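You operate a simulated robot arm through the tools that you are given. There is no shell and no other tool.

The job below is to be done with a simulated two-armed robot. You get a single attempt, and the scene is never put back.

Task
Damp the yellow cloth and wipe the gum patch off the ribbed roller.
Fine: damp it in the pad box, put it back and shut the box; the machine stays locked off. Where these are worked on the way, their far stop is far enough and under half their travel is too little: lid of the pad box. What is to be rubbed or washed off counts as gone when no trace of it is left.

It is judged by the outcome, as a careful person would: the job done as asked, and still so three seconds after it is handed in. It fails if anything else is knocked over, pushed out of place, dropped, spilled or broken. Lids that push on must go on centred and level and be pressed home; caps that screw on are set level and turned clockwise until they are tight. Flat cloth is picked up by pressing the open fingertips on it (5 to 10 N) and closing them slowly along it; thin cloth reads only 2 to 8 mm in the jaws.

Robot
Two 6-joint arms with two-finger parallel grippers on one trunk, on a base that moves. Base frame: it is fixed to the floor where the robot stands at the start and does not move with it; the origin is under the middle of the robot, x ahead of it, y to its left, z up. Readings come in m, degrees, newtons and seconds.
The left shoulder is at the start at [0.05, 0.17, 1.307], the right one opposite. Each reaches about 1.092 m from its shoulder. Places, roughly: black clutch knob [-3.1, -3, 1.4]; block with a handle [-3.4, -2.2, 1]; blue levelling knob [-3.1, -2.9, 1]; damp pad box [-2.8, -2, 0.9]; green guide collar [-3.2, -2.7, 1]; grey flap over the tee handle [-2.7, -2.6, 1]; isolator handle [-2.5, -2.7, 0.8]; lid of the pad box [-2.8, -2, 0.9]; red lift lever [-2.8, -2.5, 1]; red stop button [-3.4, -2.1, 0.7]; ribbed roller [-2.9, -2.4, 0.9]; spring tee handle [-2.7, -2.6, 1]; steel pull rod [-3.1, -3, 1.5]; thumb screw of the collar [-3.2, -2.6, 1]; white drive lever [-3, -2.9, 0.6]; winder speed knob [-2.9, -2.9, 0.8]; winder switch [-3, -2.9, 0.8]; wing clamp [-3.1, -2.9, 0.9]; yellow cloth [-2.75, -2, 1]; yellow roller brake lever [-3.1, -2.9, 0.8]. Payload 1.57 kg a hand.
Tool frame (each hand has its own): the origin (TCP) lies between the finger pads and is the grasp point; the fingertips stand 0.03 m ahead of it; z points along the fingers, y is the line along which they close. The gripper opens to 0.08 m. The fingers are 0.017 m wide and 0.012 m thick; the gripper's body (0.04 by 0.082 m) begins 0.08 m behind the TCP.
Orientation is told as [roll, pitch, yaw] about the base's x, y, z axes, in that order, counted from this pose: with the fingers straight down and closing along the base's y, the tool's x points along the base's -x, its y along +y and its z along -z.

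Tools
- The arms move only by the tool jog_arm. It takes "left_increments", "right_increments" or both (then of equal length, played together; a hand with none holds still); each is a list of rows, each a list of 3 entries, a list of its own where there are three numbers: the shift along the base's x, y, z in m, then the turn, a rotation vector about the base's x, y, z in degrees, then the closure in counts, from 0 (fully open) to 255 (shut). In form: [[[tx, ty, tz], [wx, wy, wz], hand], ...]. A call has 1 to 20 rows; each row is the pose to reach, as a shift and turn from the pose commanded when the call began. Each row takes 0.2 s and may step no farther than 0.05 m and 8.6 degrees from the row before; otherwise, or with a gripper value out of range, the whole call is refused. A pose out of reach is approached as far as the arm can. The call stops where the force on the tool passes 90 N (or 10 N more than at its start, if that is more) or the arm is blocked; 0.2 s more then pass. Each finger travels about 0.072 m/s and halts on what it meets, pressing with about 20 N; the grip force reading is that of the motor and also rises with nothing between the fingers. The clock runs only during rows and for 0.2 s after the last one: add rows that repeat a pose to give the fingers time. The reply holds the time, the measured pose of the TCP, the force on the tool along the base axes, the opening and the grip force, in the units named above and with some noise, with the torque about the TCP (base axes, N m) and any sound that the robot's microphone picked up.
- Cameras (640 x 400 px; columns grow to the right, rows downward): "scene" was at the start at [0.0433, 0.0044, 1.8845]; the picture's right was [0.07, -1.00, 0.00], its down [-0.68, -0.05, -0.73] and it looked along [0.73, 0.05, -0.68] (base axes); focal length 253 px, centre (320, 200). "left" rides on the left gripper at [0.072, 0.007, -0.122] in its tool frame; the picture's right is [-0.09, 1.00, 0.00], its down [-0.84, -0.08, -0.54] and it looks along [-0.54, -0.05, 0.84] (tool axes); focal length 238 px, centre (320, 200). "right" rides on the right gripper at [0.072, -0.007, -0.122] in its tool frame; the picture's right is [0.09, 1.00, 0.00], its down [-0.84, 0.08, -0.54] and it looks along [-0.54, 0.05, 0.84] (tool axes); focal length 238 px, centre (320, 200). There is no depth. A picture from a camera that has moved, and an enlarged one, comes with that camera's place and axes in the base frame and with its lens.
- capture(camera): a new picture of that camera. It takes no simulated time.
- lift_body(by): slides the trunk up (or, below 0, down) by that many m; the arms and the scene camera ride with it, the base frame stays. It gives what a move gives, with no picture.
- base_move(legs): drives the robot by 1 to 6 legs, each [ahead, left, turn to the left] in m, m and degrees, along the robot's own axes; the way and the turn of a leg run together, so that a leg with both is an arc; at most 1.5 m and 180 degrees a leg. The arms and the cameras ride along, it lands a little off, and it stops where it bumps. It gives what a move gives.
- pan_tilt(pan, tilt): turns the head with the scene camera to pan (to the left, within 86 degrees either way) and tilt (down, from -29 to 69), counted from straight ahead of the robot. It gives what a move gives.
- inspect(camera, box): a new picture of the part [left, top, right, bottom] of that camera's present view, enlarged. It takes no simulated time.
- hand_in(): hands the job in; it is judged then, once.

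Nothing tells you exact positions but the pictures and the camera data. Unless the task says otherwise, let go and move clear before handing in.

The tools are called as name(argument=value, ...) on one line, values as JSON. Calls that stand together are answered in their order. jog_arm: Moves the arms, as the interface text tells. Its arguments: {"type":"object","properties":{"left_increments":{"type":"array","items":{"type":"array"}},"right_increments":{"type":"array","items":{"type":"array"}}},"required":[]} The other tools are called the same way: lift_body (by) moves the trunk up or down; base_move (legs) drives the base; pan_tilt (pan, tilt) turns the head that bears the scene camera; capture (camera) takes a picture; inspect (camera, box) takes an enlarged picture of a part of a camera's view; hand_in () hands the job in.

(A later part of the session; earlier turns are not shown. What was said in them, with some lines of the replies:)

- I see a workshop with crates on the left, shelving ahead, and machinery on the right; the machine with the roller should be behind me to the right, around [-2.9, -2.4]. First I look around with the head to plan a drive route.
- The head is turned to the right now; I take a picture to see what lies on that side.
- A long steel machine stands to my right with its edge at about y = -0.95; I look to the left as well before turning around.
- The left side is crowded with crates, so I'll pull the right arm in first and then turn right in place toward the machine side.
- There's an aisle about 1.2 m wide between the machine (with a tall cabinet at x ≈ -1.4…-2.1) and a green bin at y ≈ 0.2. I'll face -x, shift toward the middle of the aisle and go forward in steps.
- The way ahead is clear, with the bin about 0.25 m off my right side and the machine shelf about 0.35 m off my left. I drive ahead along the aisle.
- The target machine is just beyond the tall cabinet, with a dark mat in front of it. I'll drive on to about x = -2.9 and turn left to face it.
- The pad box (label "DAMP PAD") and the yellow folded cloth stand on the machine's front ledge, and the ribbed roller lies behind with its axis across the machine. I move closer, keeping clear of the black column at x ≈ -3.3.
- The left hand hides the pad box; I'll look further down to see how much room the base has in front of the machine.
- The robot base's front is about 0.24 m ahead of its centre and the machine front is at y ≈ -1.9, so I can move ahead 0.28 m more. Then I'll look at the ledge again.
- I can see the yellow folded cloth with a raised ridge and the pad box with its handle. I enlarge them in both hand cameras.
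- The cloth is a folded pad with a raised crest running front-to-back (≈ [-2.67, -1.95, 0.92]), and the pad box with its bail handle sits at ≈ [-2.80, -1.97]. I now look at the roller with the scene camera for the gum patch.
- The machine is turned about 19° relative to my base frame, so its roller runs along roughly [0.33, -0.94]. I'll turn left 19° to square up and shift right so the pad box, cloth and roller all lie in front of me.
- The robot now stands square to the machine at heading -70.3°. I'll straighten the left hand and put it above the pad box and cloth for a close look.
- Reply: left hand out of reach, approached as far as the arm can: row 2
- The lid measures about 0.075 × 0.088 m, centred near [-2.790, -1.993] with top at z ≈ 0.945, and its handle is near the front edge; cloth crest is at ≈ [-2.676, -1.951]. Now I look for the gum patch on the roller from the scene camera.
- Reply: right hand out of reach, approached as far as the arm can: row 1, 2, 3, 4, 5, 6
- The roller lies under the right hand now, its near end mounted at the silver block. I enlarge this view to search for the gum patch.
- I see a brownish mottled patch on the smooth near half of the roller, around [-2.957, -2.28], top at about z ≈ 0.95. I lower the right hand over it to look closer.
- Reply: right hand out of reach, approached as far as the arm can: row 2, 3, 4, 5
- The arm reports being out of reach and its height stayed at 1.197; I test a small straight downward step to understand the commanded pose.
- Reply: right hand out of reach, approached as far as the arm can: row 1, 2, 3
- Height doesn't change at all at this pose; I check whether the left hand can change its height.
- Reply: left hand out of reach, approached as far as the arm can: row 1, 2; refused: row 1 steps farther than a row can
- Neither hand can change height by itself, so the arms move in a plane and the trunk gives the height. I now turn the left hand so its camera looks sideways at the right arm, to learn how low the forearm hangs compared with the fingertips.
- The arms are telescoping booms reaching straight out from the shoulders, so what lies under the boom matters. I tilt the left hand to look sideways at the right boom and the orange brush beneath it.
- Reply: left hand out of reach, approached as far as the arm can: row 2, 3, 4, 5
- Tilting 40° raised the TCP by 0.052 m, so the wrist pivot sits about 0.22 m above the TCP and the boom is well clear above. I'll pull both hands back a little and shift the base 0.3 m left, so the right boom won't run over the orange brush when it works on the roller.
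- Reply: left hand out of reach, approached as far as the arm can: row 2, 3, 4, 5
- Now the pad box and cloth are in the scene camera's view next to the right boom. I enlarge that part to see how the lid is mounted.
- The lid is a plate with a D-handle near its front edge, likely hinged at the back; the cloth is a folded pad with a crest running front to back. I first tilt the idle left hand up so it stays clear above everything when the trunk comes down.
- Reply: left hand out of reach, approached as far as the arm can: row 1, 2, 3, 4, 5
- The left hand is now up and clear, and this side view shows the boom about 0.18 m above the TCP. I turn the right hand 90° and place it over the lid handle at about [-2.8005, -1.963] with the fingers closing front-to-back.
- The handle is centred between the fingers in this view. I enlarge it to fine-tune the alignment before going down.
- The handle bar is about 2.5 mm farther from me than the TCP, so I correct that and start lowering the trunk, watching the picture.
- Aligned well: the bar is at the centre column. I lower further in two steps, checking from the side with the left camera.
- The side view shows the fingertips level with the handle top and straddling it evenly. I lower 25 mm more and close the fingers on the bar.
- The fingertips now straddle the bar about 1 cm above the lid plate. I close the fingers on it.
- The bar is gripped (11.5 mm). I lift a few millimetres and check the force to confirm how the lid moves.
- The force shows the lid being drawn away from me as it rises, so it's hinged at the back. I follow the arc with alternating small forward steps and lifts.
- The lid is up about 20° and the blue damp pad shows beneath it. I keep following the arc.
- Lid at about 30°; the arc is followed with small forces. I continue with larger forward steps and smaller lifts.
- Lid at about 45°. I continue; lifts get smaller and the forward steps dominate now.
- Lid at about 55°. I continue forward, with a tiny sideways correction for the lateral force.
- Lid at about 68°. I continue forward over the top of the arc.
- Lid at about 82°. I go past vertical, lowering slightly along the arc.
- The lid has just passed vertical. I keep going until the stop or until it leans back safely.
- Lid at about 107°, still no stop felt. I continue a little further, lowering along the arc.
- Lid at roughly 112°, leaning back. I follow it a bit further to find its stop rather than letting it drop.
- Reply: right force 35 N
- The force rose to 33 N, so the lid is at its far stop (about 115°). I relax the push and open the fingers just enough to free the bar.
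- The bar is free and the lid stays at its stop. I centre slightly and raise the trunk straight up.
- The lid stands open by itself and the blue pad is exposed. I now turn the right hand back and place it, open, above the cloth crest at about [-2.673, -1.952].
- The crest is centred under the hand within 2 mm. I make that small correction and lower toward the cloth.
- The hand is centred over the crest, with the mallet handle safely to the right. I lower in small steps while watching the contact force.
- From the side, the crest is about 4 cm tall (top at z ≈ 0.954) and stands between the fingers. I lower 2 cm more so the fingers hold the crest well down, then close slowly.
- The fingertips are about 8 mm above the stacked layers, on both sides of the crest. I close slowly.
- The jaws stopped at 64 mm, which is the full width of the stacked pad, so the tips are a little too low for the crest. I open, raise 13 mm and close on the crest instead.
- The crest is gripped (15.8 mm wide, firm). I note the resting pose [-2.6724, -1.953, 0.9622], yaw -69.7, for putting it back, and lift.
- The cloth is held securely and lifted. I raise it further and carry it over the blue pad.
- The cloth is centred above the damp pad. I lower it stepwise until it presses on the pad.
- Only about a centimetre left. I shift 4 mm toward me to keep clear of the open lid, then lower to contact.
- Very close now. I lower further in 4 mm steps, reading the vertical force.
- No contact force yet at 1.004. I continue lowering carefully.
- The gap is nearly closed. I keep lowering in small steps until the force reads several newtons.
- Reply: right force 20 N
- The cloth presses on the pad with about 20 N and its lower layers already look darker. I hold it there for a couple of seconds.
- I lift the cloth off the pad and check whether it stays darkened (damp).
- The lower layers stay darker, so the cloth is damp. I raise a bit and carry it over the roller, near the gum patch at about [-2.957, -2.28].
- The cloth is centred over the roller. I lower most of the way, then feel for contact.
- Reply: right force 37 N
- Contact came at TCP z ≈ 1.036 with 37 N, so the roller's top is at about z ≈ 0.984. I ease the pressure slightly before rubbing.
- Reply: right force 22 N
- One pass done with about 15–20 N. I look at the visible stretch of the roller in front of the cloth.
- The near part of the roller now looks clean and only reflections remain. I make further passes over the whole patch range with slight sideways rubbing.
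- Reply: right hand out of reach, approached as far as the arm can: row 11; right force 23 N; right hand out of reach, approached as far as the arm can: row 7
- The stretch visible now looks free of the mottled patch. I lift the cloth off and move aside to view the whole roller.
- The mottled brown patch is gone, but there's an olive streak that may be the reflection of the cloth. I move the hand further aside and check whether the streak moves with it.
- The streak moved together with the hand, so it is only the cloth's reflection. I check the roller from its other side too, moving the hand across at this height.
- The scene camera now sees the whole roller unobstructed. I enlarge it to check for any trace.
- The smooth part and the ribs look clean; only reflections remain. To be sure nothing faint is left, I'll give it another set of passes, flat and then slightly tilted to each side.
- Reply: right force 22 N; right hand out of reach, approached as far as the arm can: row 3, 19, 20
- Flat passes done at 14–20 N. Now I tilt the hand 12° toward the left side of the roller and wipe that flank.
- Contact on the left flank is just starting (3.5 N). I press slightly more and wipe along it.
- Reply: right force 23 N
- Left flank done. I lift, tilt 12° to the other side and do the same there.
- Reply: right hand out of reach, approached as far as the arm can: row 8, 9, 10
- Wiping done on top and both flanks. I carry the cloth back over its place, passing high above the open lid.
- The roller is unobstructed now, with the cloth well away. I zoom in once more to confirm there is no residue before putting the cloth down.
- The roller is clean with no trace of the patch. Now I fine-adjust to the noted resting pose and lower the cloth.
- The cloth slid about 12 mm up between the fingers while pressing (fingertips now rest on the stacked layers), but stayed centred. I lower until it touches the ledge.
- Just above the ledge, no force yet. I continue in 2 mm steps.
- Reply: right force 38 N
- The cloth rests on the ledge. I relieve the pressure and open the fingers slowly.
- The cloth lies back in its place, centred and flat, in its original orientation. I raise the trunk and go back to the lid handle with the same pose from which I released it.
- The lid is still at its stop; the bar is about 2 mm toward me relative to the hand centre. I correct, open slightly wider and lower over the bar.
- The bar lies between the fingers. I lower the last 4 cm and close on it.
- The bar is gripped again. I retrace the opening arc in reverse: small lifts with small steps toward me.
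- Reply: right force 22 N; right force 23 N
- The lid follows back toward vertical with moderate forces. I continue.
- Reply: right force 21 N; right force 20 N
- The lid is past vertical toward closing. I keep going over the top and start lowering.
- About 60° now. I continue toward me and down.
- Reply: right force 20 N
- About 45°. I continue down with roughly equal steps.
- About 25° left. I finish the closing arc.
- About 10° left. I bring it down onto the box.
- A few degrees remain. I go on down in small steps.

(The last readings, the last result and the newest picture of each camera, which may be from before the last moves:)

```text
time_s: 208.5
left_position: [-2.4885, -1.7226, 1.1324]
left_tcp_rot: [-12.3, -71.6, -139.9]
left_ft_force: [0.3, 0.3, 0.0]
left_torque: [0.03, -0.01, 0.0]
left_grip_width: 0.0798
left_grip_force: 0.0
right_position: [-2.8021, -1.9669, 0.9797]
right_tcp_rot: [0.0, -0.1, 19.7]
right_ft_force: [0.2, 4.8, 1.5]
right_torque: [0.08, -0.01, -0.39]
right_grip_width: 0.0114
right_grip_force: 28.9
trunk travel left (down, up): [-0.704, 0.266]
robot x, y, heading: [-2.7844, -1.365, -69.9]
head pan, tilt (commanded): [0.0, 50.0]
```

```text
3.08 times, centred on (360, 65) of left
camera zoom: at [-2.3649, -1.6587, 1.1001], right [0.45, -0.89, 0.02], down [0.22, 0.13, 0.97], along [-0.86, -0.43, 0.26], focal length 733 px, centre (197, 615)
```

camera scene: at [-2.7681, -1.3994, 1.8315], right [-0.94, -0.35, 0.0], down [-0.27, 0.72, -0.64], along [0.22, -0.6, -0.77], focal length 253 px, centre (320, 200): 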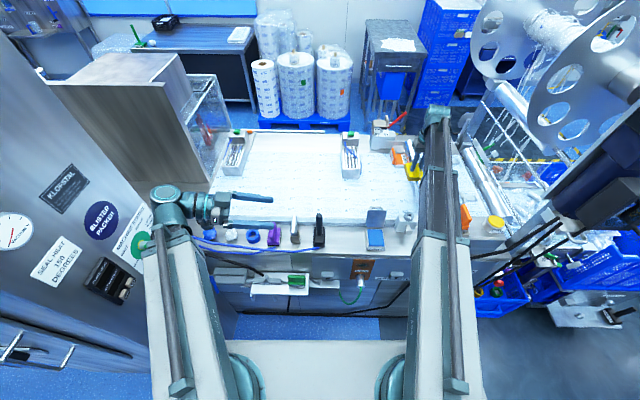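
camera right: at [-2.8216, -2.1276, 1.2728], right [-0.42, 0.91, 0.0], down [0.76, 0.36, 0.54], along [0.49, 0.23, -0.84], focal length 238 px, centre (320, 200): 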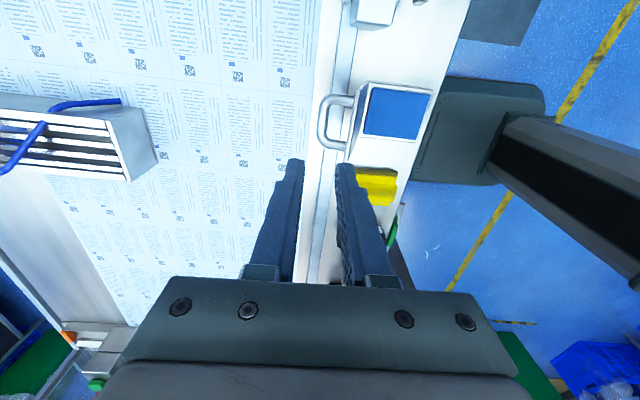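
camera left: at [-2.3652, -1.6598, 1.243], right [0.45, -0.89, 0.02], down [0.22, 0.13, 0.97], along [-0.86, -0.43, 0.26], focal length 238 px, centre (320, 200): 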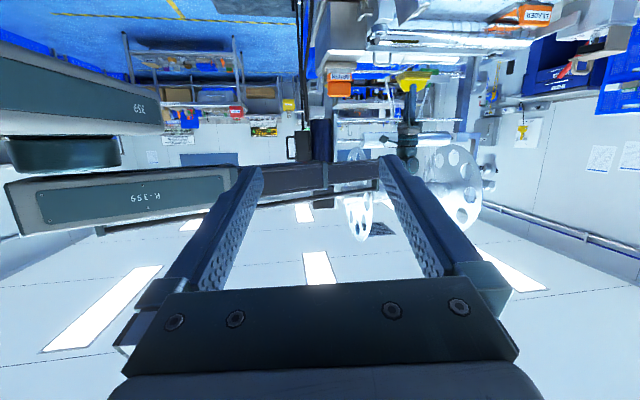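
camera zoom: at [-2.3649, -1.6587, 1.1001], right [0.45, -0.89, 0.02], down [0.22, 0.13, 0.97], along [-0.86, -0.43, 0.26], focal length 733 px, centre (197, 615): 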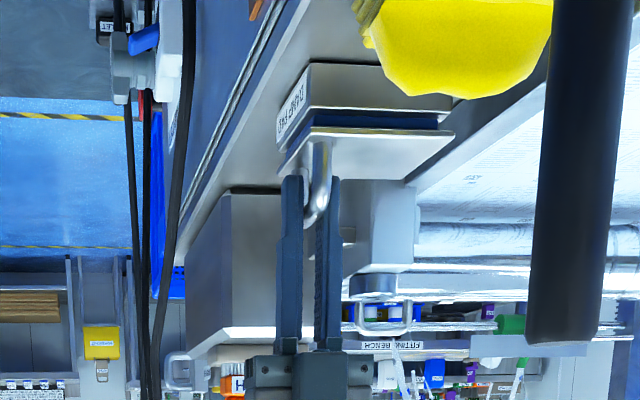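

Nearly closed. I continue lowering until the lid seats and the force rises.

lift_body(by=-0.002)

lift_body(by=-0.002)

inspect(camera="left", box=[280, 0, 440, 130])

```text
time_s: 209.0
left_position: [-2.4897, -1.7205, 1.1309]
left_tcp_rot: [-12.1, -71.6, -139.9]
left_ft_force: [-0.3, -0.1, 0.2]
left_torque: [0.0, -0.01, -0.02]
left_grip_width: 0.0803
left_grip_force: 0.0
right_position: [-2.801, -1.9668, 0.9775]
right_tcp_rot: [-0.1, 0.0, 19.7]
right_ft_force: [-0.9, 3.7, 18.5]
right_torque: [-0.01, 0.08, -0.35]
right_grip_width: 0.0116
right_grip_force: 29.3
trunk travel left (down, up): [-0.702, 0.268]
robot x, y, heading: [-2.7839, -1.3615, -69.8]
head pan, tilt (commanded): [0.0, 50.0]
```

```text
time_s: 209.5
left_position: [-2.4894, -1.7224, 1.1285]
left_tcp_rot: [-12.0, -71.6, -139.9]
left_ft_force: [-0.3, 1.0, -0.2]
left_torque: [-0.02, -0.01, 0.01]
left_grip_width: 0.0802
left_grip_force: 0.0
right_position: [-2.8028, -1.9661, 0.9757]
right_tcp_rot: [-0.1, 0.1, 19.8]
right_ft_force: [-1.8, 2.5, 16.8]
right_torque: [0.02, 0.08, -0.31]
right_grip_width: 0.0115
right_grip_force: 29.0
trunk travel left (down, up): [-0.7, 0.27]
robot x, y, heading: [-2.7788, -1.3641, -69.6]
head pan, tilt (commanded): [0.0, 50.0]
```

```text
3.08 times, centred on (360, 65) of left
camera zoom: at [-2.3649, -1.658, 1.0964], right [0.45, -0.89, 0.02], down [0.22, 0.13, 0.97], along [-0.86, -0.43, 0.26], focal length 733 px, centre (197, 615)
```

zoom: 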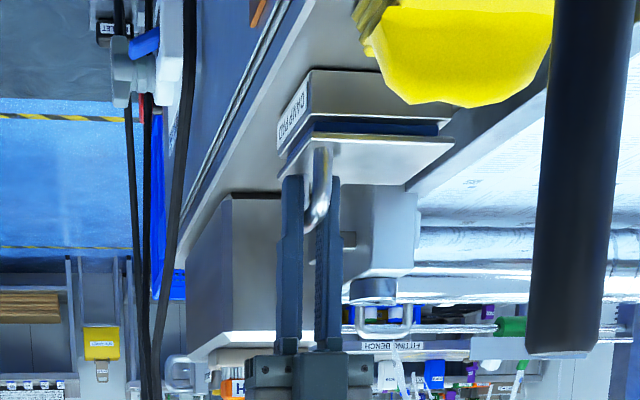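

The lid is down: the force rose to about 17 N and the picture matches the initial closed state. I release the handle and rise.

lift_body(by=0.001)

jog_arm(right_increments=[[[0, 0, 0], [0, 0, 0], 230], [[0, 0, 0], [0, 0, 0], 200], [[0, 0, 0], [0, 0, 0], 170], [[0, 0, 0], [0, 0, 0], 140], [[0, 0, 0], [0, 0, 0], 120], [[0, 0, 0], [0, 0, 0], 120]])

lift_body(by=0.02)

inspect(camera="left", box=[280, 0, 440, 130])

```text
time_s: 210.0
left_position: [-2.4904, -1.7214, 1.1277]
left_tcp_rot: [-12.2, -71.6, -139.9]
left_ft_force: [-0.2, -0.2, 0.3]
left_torque: [-0.03, 0.0, -0.05]
left_grip_width: 0.08
left_grip_force: 0.1
right_position: [-2.8028, -1.9669, 0.9758]
right_tcp_rot: [0.0, 0.0, 19.9]
right_ft_force: [-1.6, 5.6, 2.1]
right_torque: [-0.08, 0.32, -0.38]
right_grip_width: 0.0116
right_grip_force: 29.2
trunk travel left (down, up): [-0.701, 0.269]
robot x, y, heading: [-2.7836, -1.3614, -69.5]
head pan, tilt (commanded): [0.0, 50.0]
```

```text
time_s: 211.4
left_position: [-2.4882, -1.7224, 1.1278]
left_tcp_rot: [-12.3, -71.6, -139.6]
left_ft_force: [0.1, 0.2, -0.2]
left_torque: [0.0, -0.04, -0.01]
left_grip_width: 0.0798
left_grip_force: 0.0
right_position: [-2.8021, -1.9677, 0.9764]
right_tcp_rot: [0.0, 0.0, 19.7]
right_ft_force: [0.2, 0.5, 0.0]
right_torque: [-0.03, 0.01, -0.01]
right_grip_width: 0.0424
right_grip_force: 0.1
trunk travel left (down, up): [-0.701, 0.269]
robot x, y, heading: [-2.7847, -1.3629, -69.9]
head pan, tilt (commanded): [0.0, 50.0]
```

```text
time_s: 212.1
left_position: [-2.4886, -1.7218, 1.1482]
left_tcp_rot: [-12.3, -71.7, -139.7]
left_ft_force: [0.4, 0.2, -0.3]
left_torque: [-0.01, -0.01, 0.02]
left_grip_width: 0.0801
left_grip_force: 0.0
right_position: [-2.8011, -1.9682, 0.9965]
right_tcp_rot: [0.1, 0.0, 19.7]
right_ft_force: [0.4, -0.6, -0.3]
right_torque: [-0.04, -0.01, -0.02]
right_grip_width: 0.0421
right_grip_force: 0.2
trunk travel left (down, up): [-0.721, 0.249]
robot x, y, heading: [-2.7847, -1.3625, -69.6]
head pan, tilt (commanded): [0.0, 50.0]
```

```text
3.08 times, centred on (360, 65) of left
camera zoom: at [-2.3648, -1.6592, 1.117], right [0.45, -0.89, 0.02], down [0.22, 0.13, 0.97], along [-0.86, -0.43, 0.26], focal length 733 px, centre (197, 615)
```

zoom: 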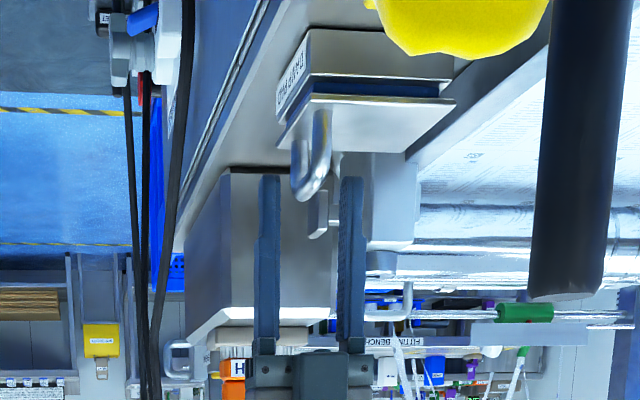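

The lid is closed as at the start. I raise well clear and inspect the ledge from above.

lift_body(by=0.18)

jog_arm(right_increments=[[[0.01, 0.01, 0], [0, 0, -8], 100], [[0.02, 0.02, 0], [0, 0, -16], 50], [[0.03, 0.03, 0], [0, 0, -24], 0], [[0.03, 0.03, 0], [0, 0, -32], 0], [[0.03, 0.03, 0], [0, 0, -40], 0], [[0.03, 0.03, 0], [0, 0, -48], 0], [[0.03, 0.03, 0], [0, 0, -56], 0], [[0.03, 0.03, 0], [0, 0, -64], 0], [[0.03, 0.03, 0], [0, 0, -72], 0], [[0.03, 0.03, 0], [0, 0, -80], 0], [[0.03, 0.03, 0], [0, 0, -88], 0]])

capture(camera="right")

capture(camera="scene")

inspect(camera="right", box=[200, 30, 460, 180])

```text
time_s: 214.1
left_position: [-2.4879, -1.7214, 1.3276]
left_tcp_rot: [-12.2, -71.5, -139.7]
left_ft_force: [-0.2, -1.0, -0.4]
left_torque: [0.0, 0.0, 0.0]
left_grip_width: 0.08
left_grip_force: 0.0
right_position: [-2.8023, -1.9687, 1.1764]
right_tcp_rot: [-0.1, 0.0, 19.7]
right_ft_force: [0.2, -0.7, -0.1]
right_torque: [0.01, 0.02, -0.01]
right_grip_width: 0.0426
right_grip_force: 0.2
trunk travel left (down, up): [-0.901, 0.069]
robot x, y, heading: [-2.7774, -1.3654, -69.5]
head pan, tilt (commanded): [0.0, 50.0]
```

```text
time_s: 216.5
left_position: [-2.4888, -1.7222, 1.3291]
left_tcp_rot: [-12.3, -71.6, -139.8]
left_ft_force: [0.8, -0.7, 0.0]
left_torque: [-0.01, -0.03, 0.01]
left_grip_width: 0.0804
left_grip_force: 0.1
right_position: [-2.7718, -1.9375, 1.1761]
right_tcp_rot: [0.0, 0.0, -68.4]
right_ft_force: [-0.1, 0.8, -0.7]
right_torque: [0.01, 0.01, 0.01]
right_grip_width: 0.0801
right_grip_force: 0.2
trunk travel left (down, up): [-0.901, 0.069]
robot x, y, heading: [-2.7753, -1.3627, -69.7]
head pan, tilt (commanded): [0.0, 50.0]
```

```text
taken
camera right: at [-2.8043, -1.8723, 1.2977], right [0.89, 0.45, 0.0], down [0.38, -0.75, 0.54], along [0.24, -0.48, -0.84], focal length 238 px, centre (320, 200)
```

right: 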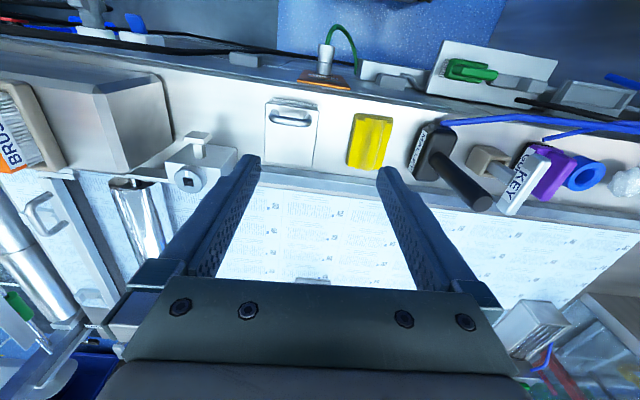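

```text
taken
camera scene: at [-2.7686, -1.3995, 1.8535], right [-0.94, -0.35, 0.0], down [-0.27, 0.72, -0.64], along [0.22, -0.6, -0.77], focal length 253 px, centre (320, 200)
```

scene: 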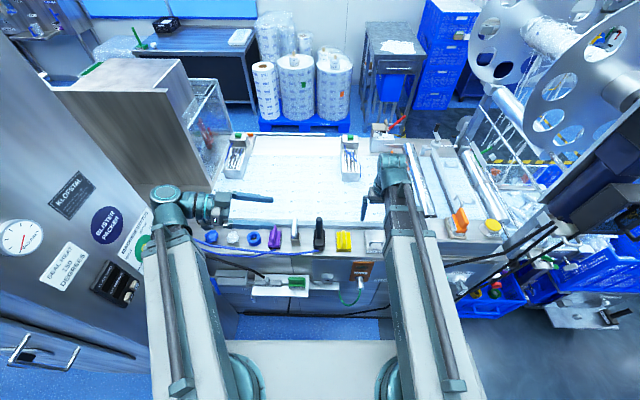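

```text
2.46 times, centred on (330, 105) of right
camera zoom: at [-2.8043, -1.8723, 1.2977], right [0.89, 0.45, 0.0], down [0.38, -0.75, 0.54], along [0.24, -0.48, -0.84], focal length 587 px, centre (295, 434)
```

zoom: 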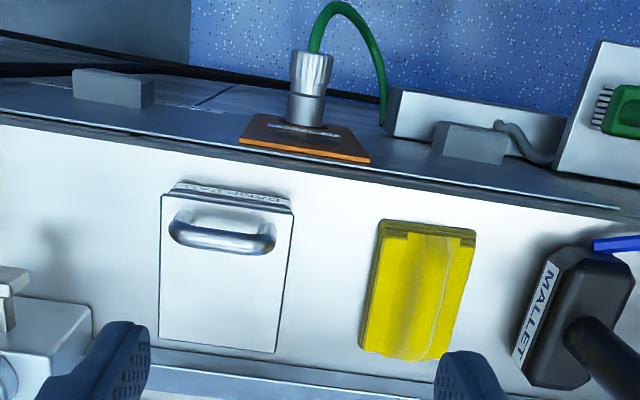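

The lid is shut level and the cloth lies in its original spot. I make one last check of the roller and the neighbouring items.

inspect(camera="scene", box=[400, 140, 450, 222])

jog_arm(right_increments=[[[-0.03, -0.04, 0], [0, 0, 0], 0], [[-0.06, -0.08, 0], [0, 0, 0], 0], [[-0.09, -0.12, 0], [0, 0, 0], 0], [[-0.12, -0.16, 0], [0, 0, 0], 0], [[-0.15, -0.2, 0], [0, 0, 0], 0], [[-0.18, -0.24, 0], [0, 0, 0], 0], [[-0.19, -0.28, 0], [0, 0, -1], 0], [[-0.19, -0.32, 0], [0, 0, -1.5], 0]])

capture(camera="right")

inspect(camera="right", box=[250, 20, 390, 200])

```text
4.88 times, centred on (425, 181) of scene
camera zoom: at [-2.7686, -1.3995, 1.8535], right [-0.94, -0.35, 0.0], down [-0.27, 0.72, -0.64], along [0.22, -0.6, -0.77], focal length 1234 px, centre (-192, 293)
```

zoom: 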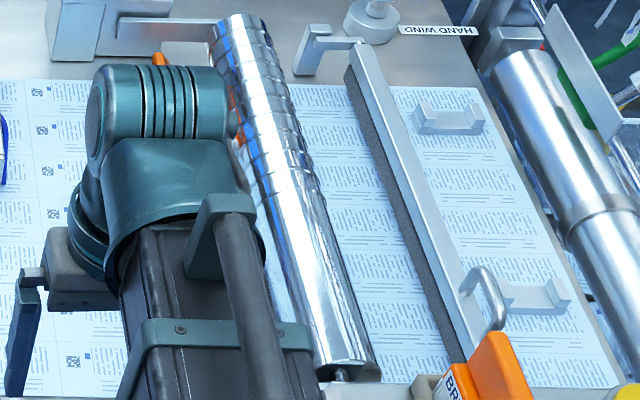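

```text
time_s: 218.3
left_position: [-2.4894, -1.7232, 1.3269]
left_tcp_rot: [-12.3, -71.5, -139.6]
left_ft_force: [-0.2, 0.1, -0.4]
left_torque: [-0.03, 0.0, 0.01]
left_grip_width: 0.0801
left_grip_force: 0.0
right_position: [-2.9637, -2.2556, 1.1764]
right_tcp_rot: [0.0, 0.0, -69.9]
right_ft_force: [-0.1, 0.0, 0.6]
right_torque: [0.02, 0.0, 0.0]
right_grip_width: 0.0798
right_grip_force: 0.1
right hand out of reach, approached as far as the arm can: row 2, 4
trunk travel left (down, up): [-0.901, 0.069]
robot x, y, heading: [-2.7789, -1.36, -69.6]
head pan, tilt (commanded): [0.0, 50.0]
```

```text
taken
camera right: at [-2.9936, -2.1907, 1.2972], right [0.9, 0.43, 0.0], down [0.36, -0.76, 0.54], along [0.23, -0.49, -0.84], focal length 238 px, centre (320, 200)
```

right: 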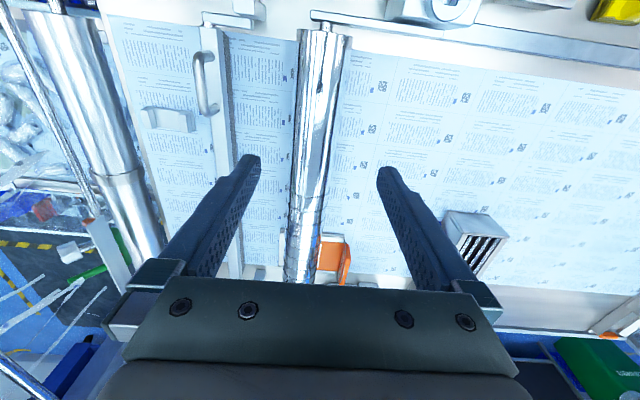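

```text
2.22 times, centred on (320, 110) of right
camera zoom: at [-2.9936, -2.1907, 1.2972], right [0.9, 0.43, 0.0], down [0.36, -0.76, 0.54], along [0.23, -0.49, -0.84], focal length 530 px, centre (320, 400)
```

zoom: 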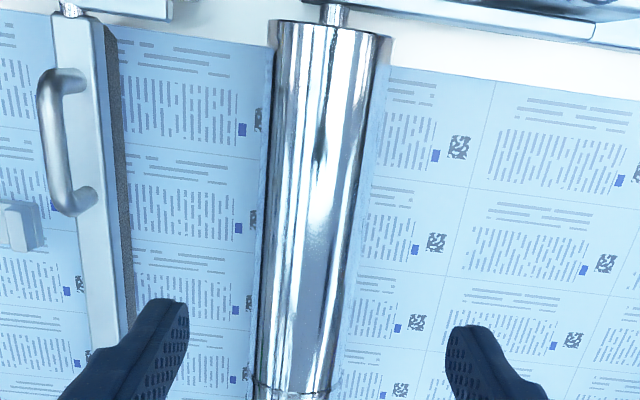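

The mottled patch is gone. There's a dark line near the end that I believe is the boom's reflection; I zoom in on it and compare after shifting the hand a little.

inspect(camera="right", box=[290, 20, 360, 110])

jog_arm(right_increments=[[[0.03, -0.01, 0], [0, 0, 0], 0], [[0.06, -0.03, 0], [0, 0, 0], 0], [[0.075, -0.04, 0], [0, 0, 0], 0]])

capture(camera="right")

inspect(camera="right", box=[200, 0, 300, 150])

```text
4.44 times, centred on (325, 65) of right
camera zoom: at [-2.9936, -2.1907, 1.2972], right [0.9, 0.43, 0.0], down [0.36, -0.76, 0.54], along [0.23, -0.49, -0.84], focal length 1059 px, centre (298, 800)
```

zoom: 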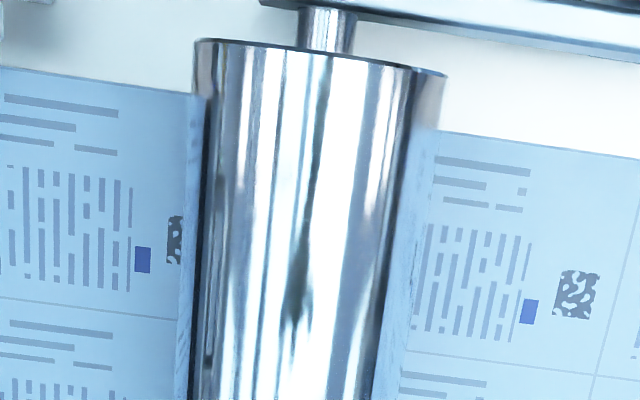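

```text
time_s: 219.1
left_position: [-2.4887, -1.722, 1.3286]
left_tcp_rot: [-12.3, -71.6, -139.6]
left_ft_force: [0.2, 0.8, -0.2]
left_torque: [0.01, 0.05, -0.02]
left_grip_width: 0.0801
left_grip_force: 0.1
right_position: [-2.886, -2.2966, 1.1762]
right_tcp_rot: [0.1, -0.1, -69.9]
right_ft_force: [-0.2, 0.1, -0.6]
right_torque: [0.02, -0.01, -0.01]
right_grip_width: 0.08
right_grip_force: 0.0
trunk travel left (down, up): [-0.901, 0.069]
robot x, y, heading: [-2.7786, -1.3642, -69.9]
head pan, tilt (commanded): [0.0, 50.0]
```

```text
taken
camera right: at [-2.9174, -2.2322, 1.2976], right [0.9, 0.43, 0.0], down [0.36, -0.76, 0.54], along [0.23, -0.49, -0.84], focal length 238 px, centre (320, 200)
```

right: 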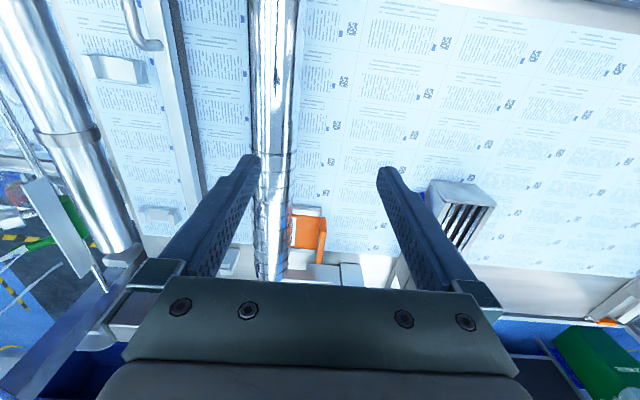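

```text
2.67 times, centred on (250, 75) of right
camera zoom: at [-2.9174, -2.2322, 1.2976], right [0.9, 0.43, 0.0], down [0.36, -0.76, 0.54], along [0.23, -0.49, -0.84], focal length 636 px, centre (507, 533)
```

zoom: 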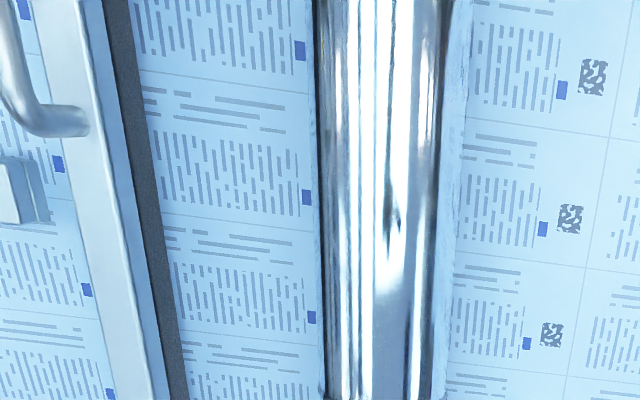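

The dark line shifted with the hand, so it's a reflection; the roller surface is clean. I pull the right hand back and drive the base back a little to be clear.

jog_arm(right_increments=[[[0.014, 0.045, 0], [0, 0, 0], 0], [[0.027, 0.089, 0], [0, 0, 0], 0], [[0.041, 0.134, 0], [0, 0, 0], 0], [[0.054, 0.179, 0], [0, 0, 0], 0], [[0.068, 0.224, 0], [0, 0, 0], 0], [[0.082, 0.268, 0], [0, 0, 0], 0], [[0.095, 0.313, 0], [0, 0, 0], 0], [[0.109, 0.358, 0], [0, 0, 0], 0], [[0.122, 0.402, 0], [0, 0, 0], 0], [[0.136, 0.447, 0], [0, 0, 0], 0]])

base_move(legs=[[-0.25, 0, 0]])

capture(camera="scene")

inspect(camera="scene", box=[280, 100, 460, 230])

```text
time_s: 221.3
left_position: [-2.4889, -1.7209, 1.3287]
left_tcp_rot: [-12.3, -71.6, -139.9]
left_ft_force: [-0.4, -0.7, 0.3]
left_torque: [0.05, 0.0, 0.02]
left_grip_width: 0.0799
left_grip_force: 0.0
right_position: [-2.7537, -1.8509, 1.1752]
right_tcp_rot: [0.0, -0.1, -69.8]
right_ft_force: [-0.4, 0.4, -0.4]
right_torque: [-0.03, 0.01, -0.03]
right_grip_width: 0.0801
right_grip_force: 0.0
trunk travel left (down, up): [-0.901, 0.069]
robot x, y, heading: [-2.7809, -1.36, -69.8]
head pan, tilt (commanded): [0.0, 50.0]
```

```text
time_s: 223.1
left_position: [-2.5771, -1.4869, 1.3294]
left_tcp_rot: [-12.0, -71.7, -140.0]
left_ft_force: [-0.3, 0.3, 0.1]
left_torque: [0.01, -0.01, 0.02]
left_grip_width: 0.0801
left_grip_force: 0.0
right_position: [-2.8412, -1.6166, 1.1767]
right_tcp_rot: [0.0, -0.1, -70.0]
right_ft_force: [-0.4, -0.4, -0.3]
right_torque: [-0.02, 0.0, -0.03]
right_grip_width: 0.0799
right_grip_force: 0.2
trunk travel left (down, up): [-0.901, 0.069]
robot x, y, heading: [-2.8713, -1.1309, -70.0]
head pan, tilt (commanded): [0.0, 50.0]
```

```text
taken
camera scene: at [-2.8555, -1.1634, 1.8535], right [-0.94, -0.34, 0.0], down [-0.26, 0.72, -0.64], along [0.22, -0.6, -0.77], focal length 253 px, centre (320, 200)
```

scene: 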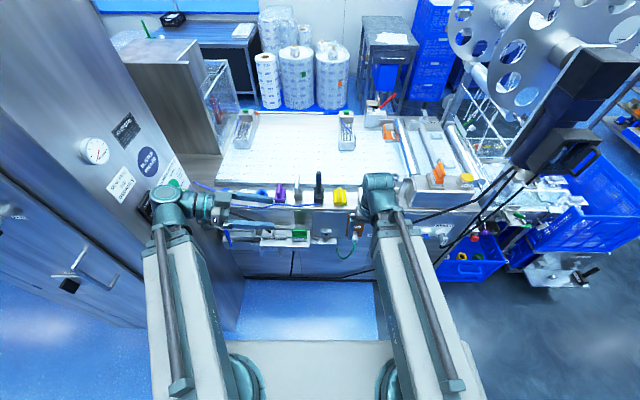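

```text
3.08 times, centred on (370, 165) of scene
camera zoom: at [-2.8555, -1.1634, 1.8535], right [-0.94, -0.34, 0.0], down [-0.26, 0.72, -0.64], along [0.22, -0.6, -0.77], focal length 779 px, centre (166, 308)
```

zoom: 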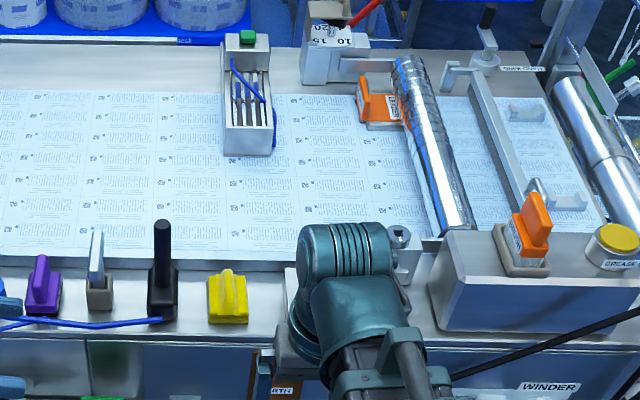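

Everything stands in its place. One more close look at the roller from this viewpoint before handing in.

inspect(camera="scene", box=[388, 112, 438, 182])

inspect(camera="scene", box=[398, 138, 434, 178])

```text
5.71 times, centred on (413, 147) of scene
camera zoom: at [-2.8555, -1.1634, 1.8535], right [-0.94, -0.34, 0.0], down [-0.26, 0.72, -0.64], along [0.22, -0.6, -0.77], focal length 1446 px, centre (-211, 503)
```

zoom: 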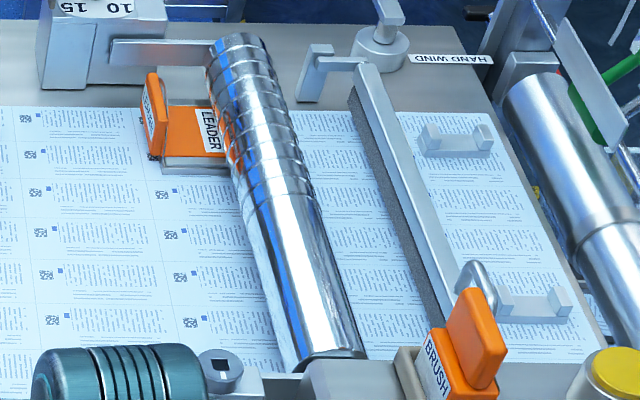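

```text
10.00 times, centred on (416, 158) of scene
camera zoom: at [-2.8555, -1.1634, 1.8535], right [-0.94, -0.34, 0.0], down [-0.26, 0.72, -0.64], along [0.22, -0.6, -0.77], focal length 2531 px, centre (-640, 620)
```

zoom: 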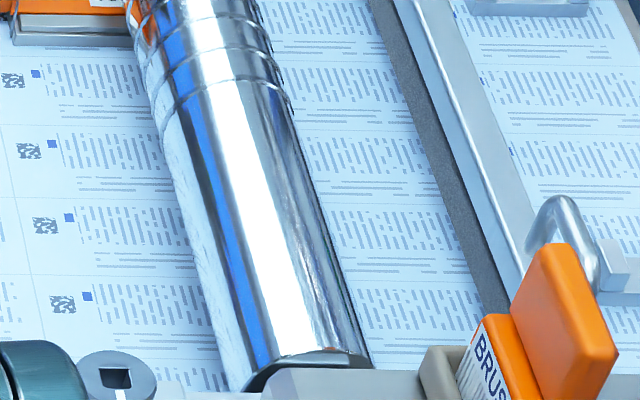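

The roller is clean, the damped cloth is back in its place, the pad box is shut, no machine control was touched, and both hands are clear. I hand the job in.

hand_in()

```text
The job is handed in.
```

The gum patch is off the ribbed roller. In the last close-ups I saw no trace of it, only reflections.

- **Damping:** I opened the pad box lid to its far stop and pressed the yellow cloth on the pad for about two seconds, until its lower layers darkened.
- **Wiping:** I rubbed the near part of the roller, where the patch was, along its top several times. I then did both flanks with the hand tilted.
- **Putting back:** The cloth lies in its original spot and direction on the ledge. The pad box is shut, with the lid level.
- **Machine:** I touched none of its controls, so it stays locked off. Nothing else in the camera views looked moved.

Both hands were empty and well clear when I handed the job in.
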